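You operate a simulated robot arm through the tools that you are given. There is no shell and no other tool. Be economical: measure what you need, move in short steps, check, and stop when the job is done.

The job below is to be done with a simulated robot arm. You get a single attempt, and the scene is never put back.

JOB
Put the white filter from the top of the flask bench on the silver cast plate there.

The check looks at the end state, three seconds after you hand in, the way a careful person would. Anything else that was tipped, shoved, dropped, spilled or broken makes it a failure.

ROBOT AND FRAMES
A 7-joint arm with a two-finger parallel gripper, fixed in place. Base frame: the origin is at the foot of the arm, x ahead of it, y to its left, z up; the work surface is at about z = 0. Lengths are in mm, angles in degrees, forces in N, time in s.
With the tool pointing down near the work surface it reaches from about 240 to 620 mm from the base axis. Its first joint turns from -66.0 to 66.0 degrees. Payload 2.6 kg.
Tool frame: the origin (TCP) lies between the finger pads and is the grasp point; the fingertips stand 30 mm ahead of it; z points along the fingers, y is the line along which they close. The gripper opens to 94 mm. The fingers are 28 mm wide and 10 mm thick; the gripper's body (50 by 96 mm) begins 55 mm behind the TCP.
Orientation is that of the tool frame in the base frame, as a unit quaternion [w, x, y, z]. With the fingers straight down and closing along the base's y, the tool's x points along the base's -x, its y along +y and its z along -z.

CONTROLS
- The arm moves only by the tool arm_command. Its argument "commands" is a list of rows, each a list of 5 numbers: the closure, from 0 (fully open) to 1 (shut), then the shift along the base's x, y, z in mm, then the turn about the base's z in degrees. In form: [[gripper, tx, ty, tz, spin], ...]. A call has 1 to 12 rows; each row is the pose to reach, as a shift and turn from the pose commanded when the call began. Rows are played at 5 a second. More than 50 mm and 8.6 degrees between two rows, or a gripper value outside its range, and nothing of the call is played. Where a pose cannot be reached the arm comes as near as it can. A force on the tool above 40 N (or 10 N above the force at the start of the call, whichever is more), or a blocked arm, ends the call early, and 0.2 s more pass. The fingers move at their own pace (about 72 mm/s each) and stop on an object; they squeeze with about 34 N. The grip force told is the motor's: it shows also when the fingers shut on nothing. Time passes only in rows, and 0.2 s behind the last, so rows that repeat a pose let the fingers close. It gives the time, the measured TCP pose, the force on the tool (base axes), the opening and the grip force at its end, in the units of the frame above (readings bear some noise), and new pictures: "show" is both (left out), scene, wrist or none.
- Cameras (640 x 400 px; columns grow to the right, rows downward): "scene" is fixed at [-3, 410.7, 577]; the picture's right is [-0.98, -0.18, 0.00], its down [-0.08, 0.44, -0.90] and it looks along [0.16, -0.88, -0.44] (base axes); focal length 362 px, centre (320, 200). "wrist" rides on the gripper at [76, 14, -102] in the tool frame; the picture's right is [-0.18, 0.98, 0.00], its down [-0.75, -0.14, -0.64] and it looks along [-0.63, -0.12, 0.77] (tool axes); focal length 243 px, centre (320, 200). There is no depth. A picture from a camera that has moved, and an enlarged one, comes with that camera's place and axes in the base frame and with its lens.
- close_up(camera, box): a new picture of the part [left, top, right, bottom] of that camera's present view, enlarged. It takes no simulated time.
- close_job(): hands the job in; it is judged then, once.

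Go step by step. Nothing tells you positions but the pictures and the camera data: compare them with the known pose of the tool, close in by small moves and look again before you grip or let go. The budget is 90 turns and 170 pictures, counting those below and the enlarged ones. Unless the task says otherwise, let go and move clear before handing in, and close with one line.

The tools are called after ">>>" by a JSON object that holds its "fn" and its "kwargs". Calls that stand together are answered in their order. arm_command: Moves the arm, as the interface text tells. Its arguments: {"type":"object","properties":{"commands":{"type":"array","items":{"type":"array","items":{"type":"number"}}},"show":{"type":"string","enum":["both","scene","wrist","none"]}},"required":["commands"]} The other tools are called the same way: close_up (camera, box) takes an enlarged picture of a part of a camera's view; close_job () hands the job in.

At the start:

```text
time: 0.0
eef_pos: [260.3, -326.9, 241.2]
tcp_rot: [0.0, -0.001, 1.0, 0.0]
wrist_force: [-1.1, -0.2, 0.1]
opening: 94.1
grasp_force: 0.0
```

scene: 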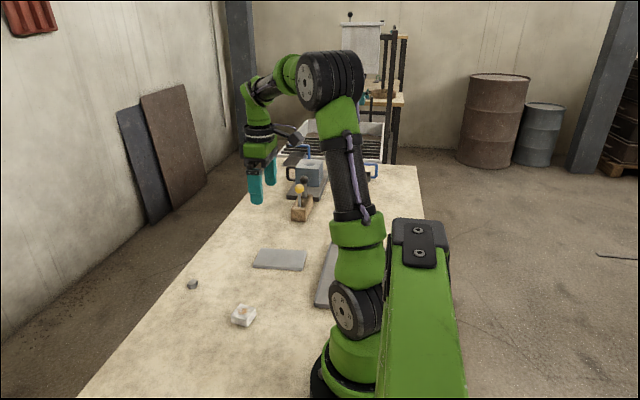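
wrist: 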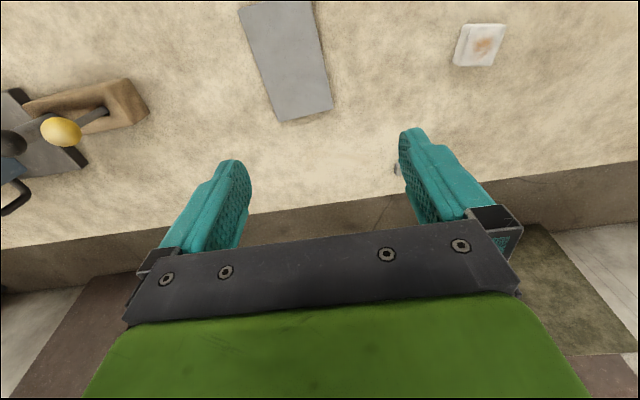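

I see a bench with a white square block with a rusty spot, grey plates, a small grey piece, and a tool holder. I'll enlarge the views to identify the filter and the plate.

>>> {"fn": "close_up", "kwargs": {"camera": "scene", "box": [160, 220, 360, 345]}}

>>> {"fn": "close_up", "kwargs": {"camera": "scene", "box": [230, 80, 430, 225]}}

>>> {"fn": "close_up", "kwargs": {"camera": "wrist", "box": [200, 0, 560, 200]}}

```text
3.20 times, centred on (260, 282) of scene
camera zoom: at [-3.0, 410.7, 577.0], right [-0.98, -0.18, 0.0], down [-0.08, 0.44, -0.9], along [0.16, -0.88, -0.44], focal length 1160 px, centre (512, -64)
```

zoom: 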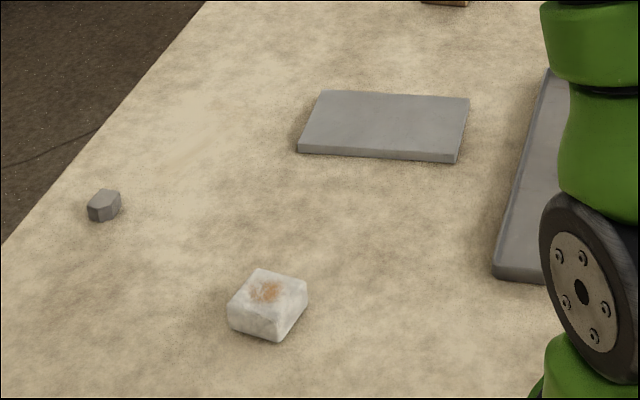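

```text
2.76 times, centred on (330, 152) of scene
camera zoom: at [-3.0, 410.7, 577.0], right [-0.98, -0.18, 0.0], down [-0.08, 0.44, -0.9], along [0.16, -0.88, -0.44], focal length 1000 px, centre (292, 331)
```

zoom: 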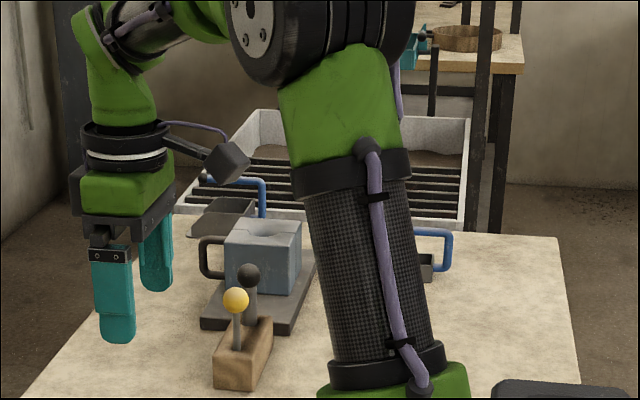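

```text
1.78 times, centred on (380, 100) of wrist
camera zoom: at [184.4, -312.7, 343.6], right [0.18, 0.98, 0.0], down [0.75, -0.14, 0.64], along [0.63, -0.12, -0.77], focal length 431 px, centre (213, 378)
```

zoom: 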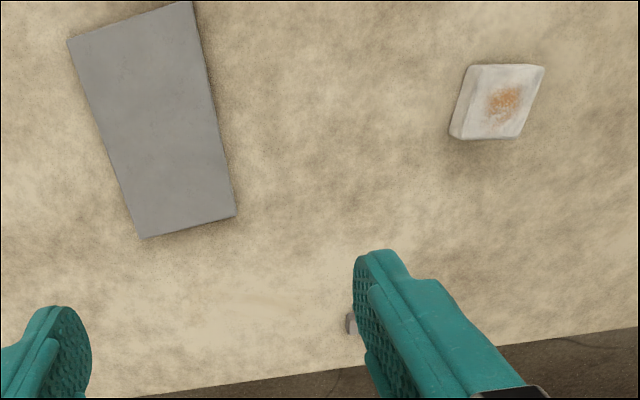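

The white block with the rusty spot, near (259, -139), looks like the filter. There are two grey plates: one at about (237, -360), the other partly hidden behind the arm at x < 120. I'll move over the filter, staying high, to see both.

>>> {"fn": "arm_command", "kwargs": {"commands": [[0, 0, 45, 0, 0], [0, 0, 90, 0, 0], [0, 0, 135, 0, 0], [0, 0, 180, 0, 0], [0, 0, 180, 0, 0]]}}

```text
time: 1.2
eef_pos: [260.9, -147.2, 240.4]
tcp_rot: [-0.001, 0.0, 1.0, 0.0]
wrist_force: [-0.9, -0.2, 0.2]
opening: 93.9
grasp_force: 0.0
camera wrist: at [186.1, -132.8, 342.6], right [0.18, 0.98, 0.0], down [0.75, -0.14, 0.64], along [0.63, -0.12, -0.77], focal length 243 px, centre (320, 200)
```

scene: 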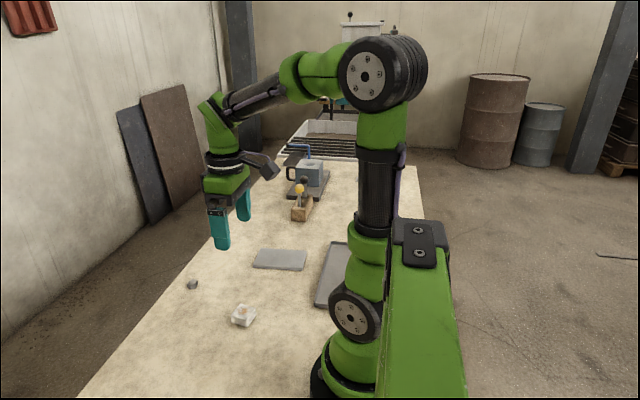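
wrist: 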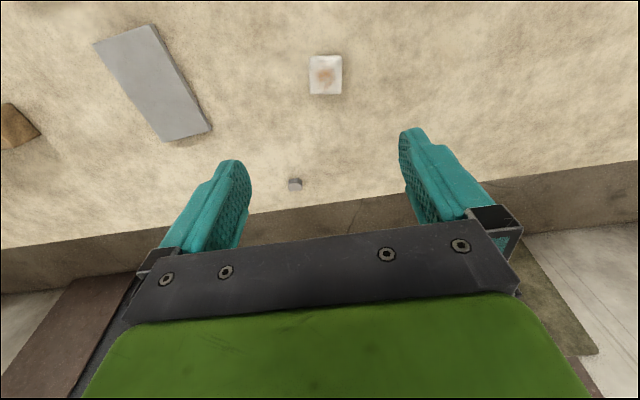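

The arm now hides less of the second plate. I'll zoom in on both plates and the filter.

>>> {"fn": "close_up", "kwargs": {"camera": "scene", "box": [240, 220, 380, 320]}}

>>> {"fn": "close_up", "kwargs": {"camera": "scene", "box": [260, 110, 440, 225]}}

>>> {"fn": "close_up", "kwargs": {"camera": "wrist", "box": [80, 0, 380, 200]}}

```text
4.00 times, centred on (310, 270) of scene
camera zoom: at [-3.0, 410.7, 577.0], right [-0.98, -0.18, 0.0], down [-0.08, 0.44, -0.9], along [0.16, -0.88, -0.44], focal length 1450 px, centre (360, -80)
```

zoom: 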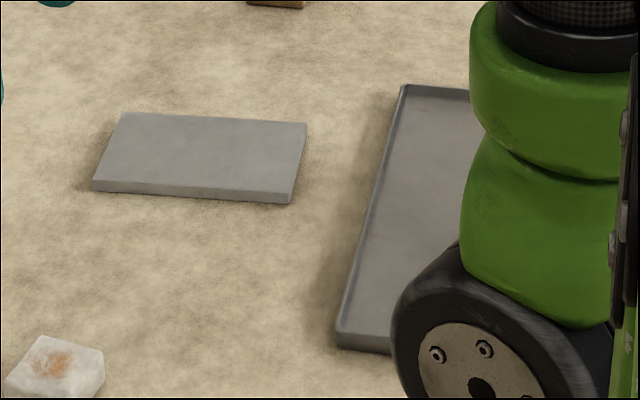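

```text
3.48 times, centred on (350, 168) of scene
camera zoom: at [-3.0, 410.7, 577.0], right [-0.98, -0.18, 0.0], down [-0.08, 0.44, -0.9], along [0.16, -0.88, -0.44], focal length 1261 px, centre (216, 313)
```

zoom: 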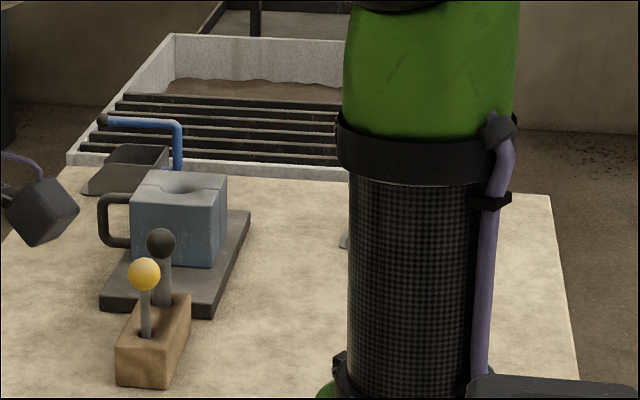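

```text
2.00 times, centred on (230, 100) of wrist
camera zoom: at [186.1, -132.8, 342.6], right [0.18, 0.98, 0.0], down [0.75, -0.14, 0.64], along [0.63, -0.12, -0.77], focal length 485 px, centre (500, 400)
```

zoom: 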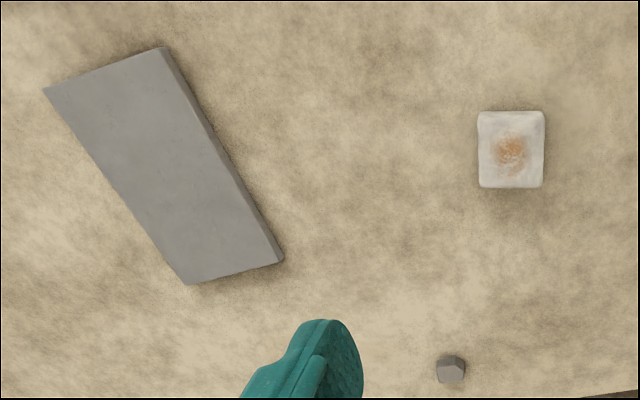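

The hidden item has a rim, so it's a tray. The flat plate, centred near (242, -357), is the target. The filter is near (259, -140), turned about -11° and about 20 mm high, so I'll align above it and look again.

>>> {"fn": "arm_command", "kwargs": {"commands": [[0, -1, 4, -30, -4], [0, -2, 7, -60, -8], [0, -2, 7, -95, -11], [0, -2, 7, -130, -11], [0, -2, 7, -150, -11], [0, -2, 7, -150, -11]]}}

```text
time: 2.6
eef_pos: [257.9, -140.9, 92.9]
tcp_rot: [0.001, 0.096, 0.995, 0.001]
wrist_force: [-0.1, 0.9, -0.7]
opening: 94.0
grasp_force: 0.1
camera wrist: at [186.9, -112.2, 194.9], right [0.37, 0.93, 0.0], down [0.71, -0.28, 0.64], along [0.6, -0.24, -0.77], focal length 243 px, centre (320, 200)
```

scene: 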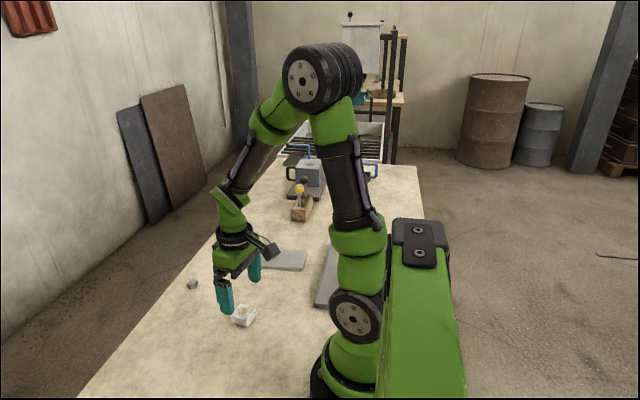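
wrist: 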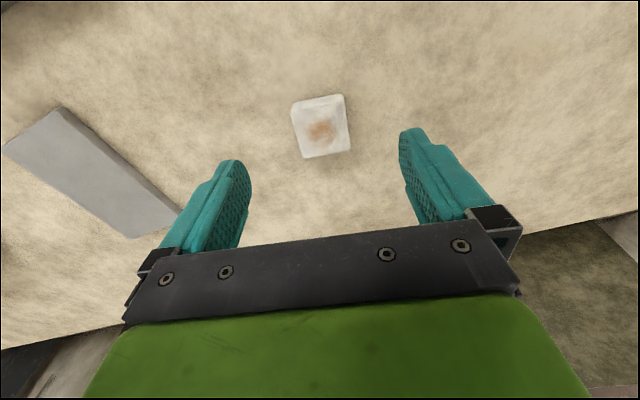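

The filter sits between the fingers in the view. I'll zoom in for a precise fix before descending.

>>> {"fn": "close_up", "kwargs": {"camera": "wrist", "box": [260, 75, 388, 175]}}

>>> {"fn": "close_up", "kwargs": {"camera": "scene", "box": [190, 240, 318, 340]}}

```text
4.00 times, centred on (324, 125) of wrist
camera zoom: at [186.9, -112.2, 194.9], right [0.37, 0.93, 0.0], down [0.71, -0.28, 0.64], along [0.6, -0.24, -0.77], focal length 970 px, centre (304, 500)
```

zoom: 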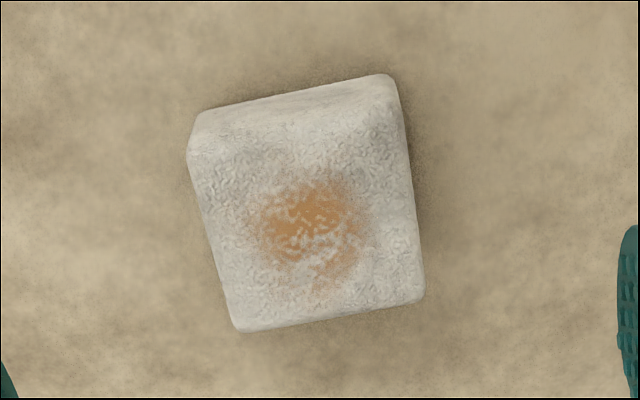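

```text
4.00 times, centred on (254, 290) of scene
camera zoom: at [-3.0, 410.7, 577.0], right [-0.98, -0.18, 0.0], down [-0.08, 0.44, -0.9], along [0.16, -0.88, -0.44], focal length 1450 px, centre (584, -160)
```

zoom: 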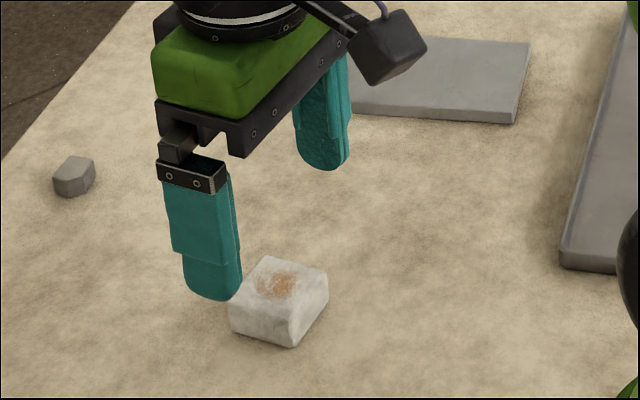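

The filter's centre is at about (261, -140), it measures about 38 mm and its -11° turn matches the gripper. I'll descend so the fingertips are about 5 mm above the bench, then close.

>>> {"fn": "arm_command", "kwargs": {"commands": [[0, 3, 0, -20, 0], [0, 3, 0, -40, 0], [0, 3, 0, -50, 0], [0, 3, 0, -58, 0], [0, 3, 0, -58, 0]]}}

```text
time: 3.8
eef_pos: [261.0, -140.1, 34.9]
tcp_rot: [0.001, 0.096, 0.995, 0.0]
wrist_force: [-1.0, 0.2, 0.4]
opening: 93.8
grasp_force: 0.1
camera wrist: at [190.0, -112.0, 136.5], right [0.37, 0.93, 0.0], down [0.71, -0.28, 0.64], along [0.6, -0.24, -0.77], focal length 243 px, centre (320, 200)
```

scene: 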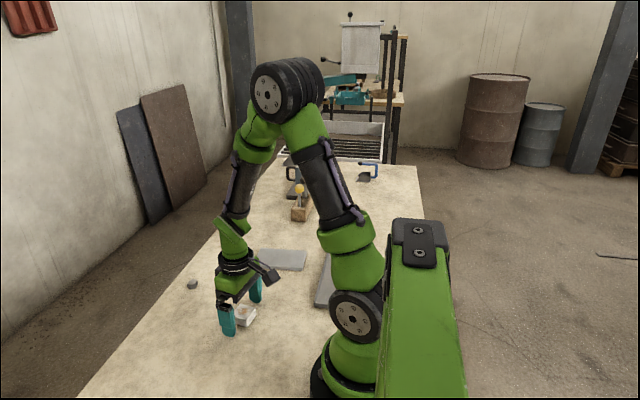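
wrist: 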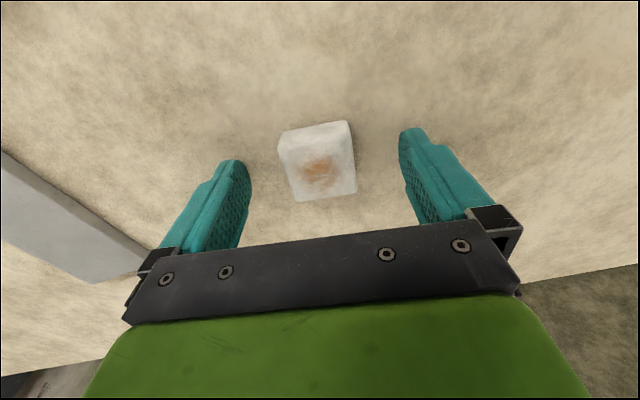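

The filter is between the pads. Closing on it now.

>>> {"fn": "arm_command", "kwargs": {"commands": [[0.5, 0, 0, 0, 0], [0.8, 0, 0, 0, 0], [1, 0, 0, 0, 0], [1, 0, 0, 0, 0], [1, 0, 0, 0, 0]], "show": "wrist"}}

```text
time: 5.0
eef_pos: [261.9, -140.1, 33.4]
tcp_rot: [0.0, 0.095, 0.995, 0.001]
wrist_force: [-0.3, 0.0, 0.4]
opening: 38.2
grasp_force: 34.1
camera wrist: at [190.0, -112.1, 136.7], right [0.37, 0.93, 0.0], down [0.71, -0.28, 0.64], along [0.6, -0.24, -0.77], focal length 243 px, centre (320, 200)
```

wrist: 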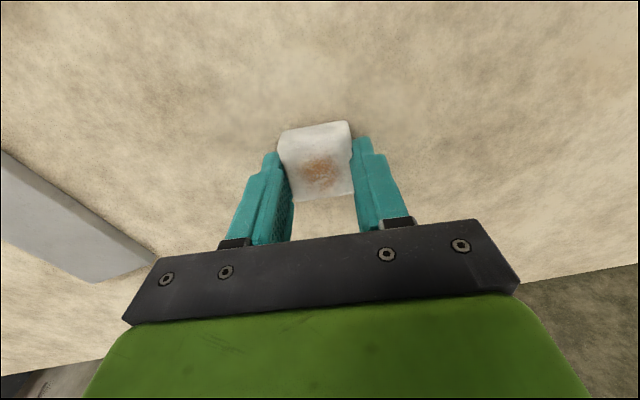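

The grip is firm at 38 mm. I'll lift straight up, then carry the filter over the plate.

>>> {"fn": "arm_command", "kwargs": {"commands": [[1, 0, 0, 20, 0], [1, 0, 0, 50, 0], [1, 0, 0, 80, 0], [1, -4, -40, 80, 4], [1, -8, -85, 80, 8], [1, -12, -130, 80, 12], [1, -17, -175, 80, 14], [1, -19, -217, 80, 14], [1, -19, -217, 80, 14], [1, -19, -217, 80, 14]]}}

```text
time: 7.2
eef_pos: [239.8, -356.5, 115.6]
tcp_rot: [-0.001, -0.027, 1.0, 0.0]
wrist_force: [0.0, 0.7, -0.7]
opening: 38.4
grasp_force: 33.6
camera wrist: at [164.5, -347.6, 218.3], right [0.13, 0.99, 0.0], down [0.76, -0.1, 0.64], along [0.64, -0.08, -0.77], focal length 243 px, centre (320, 200)
```

scene: 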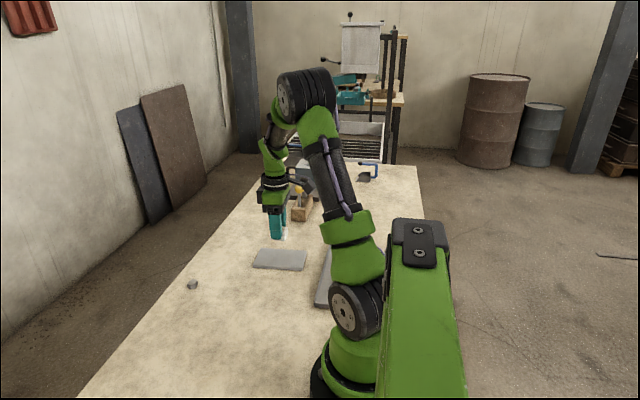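
wrist: 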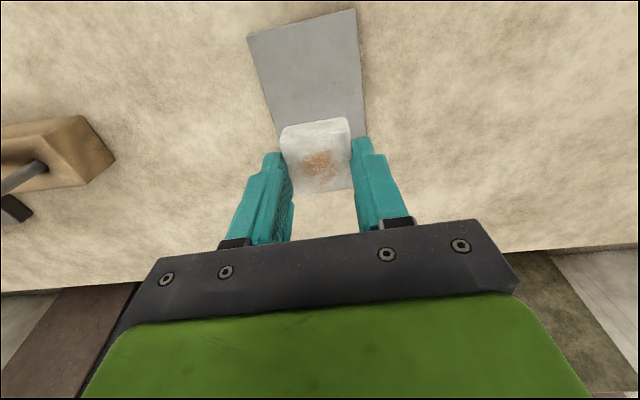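

The plate's corners match my earlier estimate, and the filter is over its centre. I'll lower to just above the plate and look.

>>> {"fn": "arm_command", "kwargs": {"commands": [[1, 0, 0, -20, 0], [1, 0, 0, -40, 0], [1, 0, 0, -54, 0], [1, 0, 0, -62, 0], [1, 0, 0, -62, 0]], "show": "none"}}

>>> {"fn": "close_up", "kwargs": {"camera": "scene", "box": [230, 210, 326, 285]}}

```text
time: 8.4
eef_pos: [242.0, -355.4, 52.2]
tcp_rot: [0.001, -0.026, 1.0, 0.001]
wrist_force: [-0.5, -1.5, -0.7]
opening: 38.2
grasp_force: 33.4
```

```text
5.33 times, centred on (278, 248) of scene
camera zoom: at [-3.0, 410.7, 577.0], right [-0.98, -0.18, 0.0], down [-0.08, 0.44, -0.9], along [0.16, -0.88, -0.44], focal length 1933 px, centre (544, -53)
```

zoom: 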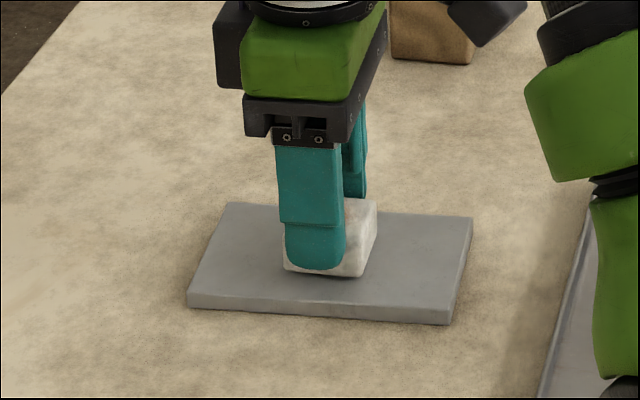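

The filter hovers a few mm over the plate. I'll lower in small steps and watch the force.

>>> {"fn": "arm_command", "kwargs": {"commands": [[1, 0, 0, -2, 0], [1, 0, 0, -4, 0], [1, 0, 0, -6, 0], [1, 0, 0, -7, 0], [1, 0, 0, -7, 0]], "show": "none"}}

>>> {"fn": "close_up", "kwargs": {"camera": "scene", "box": [230, 210, 326, 285]}}

```text
time: 9.6
eef_pos: [242.1, -358.2, 46.0]
tcp_rot: [0.001, -0.026, 1.0, -0.002]
wrist_force: [0.4, 3.8, 28.8]
opening: 38.4
grasp_force: 34.4
```

```text
5.33 times, centred on (278, 248) of scene
camera zoom: at [-3.1, 410.8, 576.9], right [-0.98, -0.18, 0.0], down [-0.08, 0.44, -0.9], along [0.16, -0.88, -0.44], focal length 1933 px, centre (544, -53)
```

zoom: 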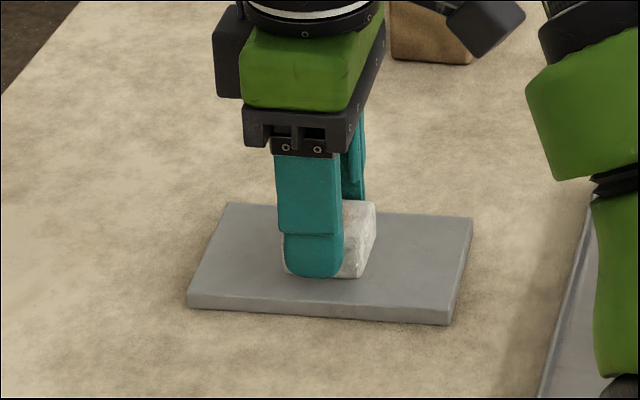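

The upward force of 29 N shows contact with the plate. I'll ease up slightly, then open slowly to about 60 mm.

>>> {"fn": "arm_command", "kwargs": {"commands": [[1, 0, 0, 1, 0], [1, 0, 0, 1, 0]], "show": "none"}}

```text
time: 10.2
eef_pos: [242.5, -357.0, 46.5]
tcp_rot: [0.001, -0.027, 1.0, -0.002]
wrist_force: [6.5, -4.2, 18.0]
opening: 38.2
grasp_force: 34.3
```

>>> {"fn": "arm_command", "kwargs": {"commands": [[1, 0, 0, 0.7, 0], [0.55, 0, 0, 0.7, 0], [0.45, 0, 0, 0.7, 0], [0.35, 0, 0, 0.7, 0], [0.35, 0, 0, 0.7, 0]]}}

```text
time: 11.4
eef_pos: [241.9, -356.9, 46.4]
tcp_rot: [0.0, -0.026, 1.0, 0.001]
wrist_force: [-0.6, -0.1, 0.2]
opening: 60.9
grasp_force: 0.1
camera wrist: at [165.8, -347.1, 148.8], right [0.13, 0.99, 0.0], down [0.76, -0.1, 0.64], along [0.64, -0.08, -0.77], focal length 243 px, centre (320, 200)
```

scene: 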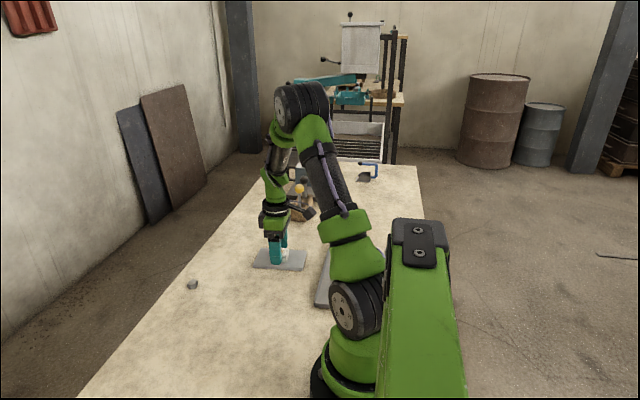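
wrist: 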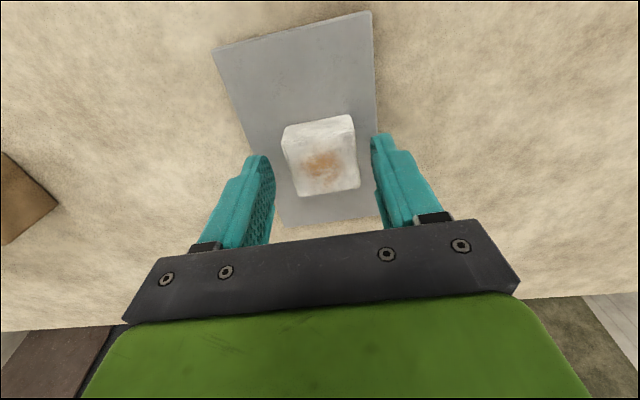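

The filter is released and rests on the middle of the plate. I'll lift straight up and clear.

>>> {"fn": "arm_command", "kwargs": {"commands": [[0.35, 0, 0, 15, 0], [0.35, 0, 0, 40, 0], [0.35, 0, 0, 75, 0], [0.35, 0, 0, 110, 0], [0.35, 0, 0, 150, 0], [0.35, 0, 0, 150, 0]]}}

>>> {"fn": "close_up", "kwargs": {"camera": "scene", "box": [230, 210, 326, 285]}}

```text
time: 12.8
eef_pos: [242.1, -357.6, 197.3]
tcp_rot: [0.0, -0.026, 1.0, 0.0]
wrist_force: [0.5, 0.1, 0.1]
opening: 61.2
grasp_force: 0.1
camera wrist: at [166.5, -347.1, 300.3], right [0.13, 0.99, 0.0], down [0.76, -0.1, 0.64], along [0.64, -0.08, -0.77], focal length 243 px, centre (320, 200)
```

scene: 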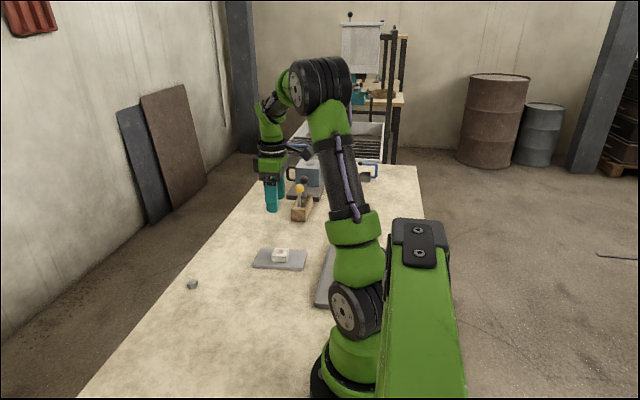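
wrist: 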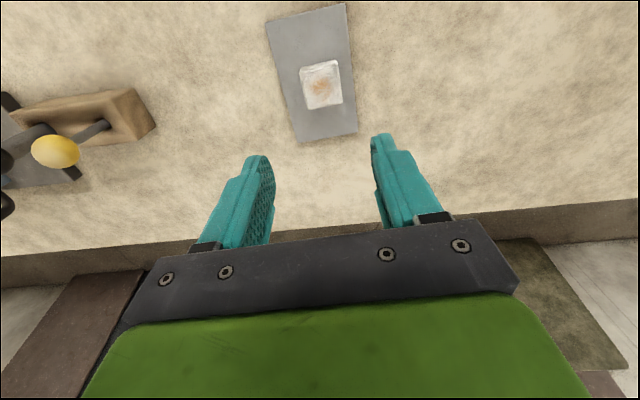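

```text
5.33 times, centred on (278, 248) of scene
camera zoom: at [-3.0, 410.7, 577.0], right [-0.98, -0.18, 0.0], down [-0.08, 0.44, -0.9], along [0.16, -0.88, -0.44], focal length 1933 px, centre (544, -53)
```

zoom: 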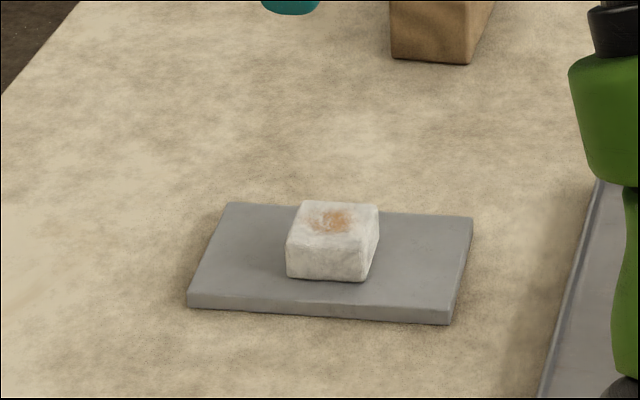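

The filter sits flat in the middle of the plate, nothing else has moved, and the arm is clear. Handing in.

>>> {"fn": "close_job", "kwargs": {}}

```text
The job is handed in.
```

The white filter is resting flat in the middle of the silver cast plate, the gripper is clear, nothing else on the bench appears to have moved, and the job is handed in.
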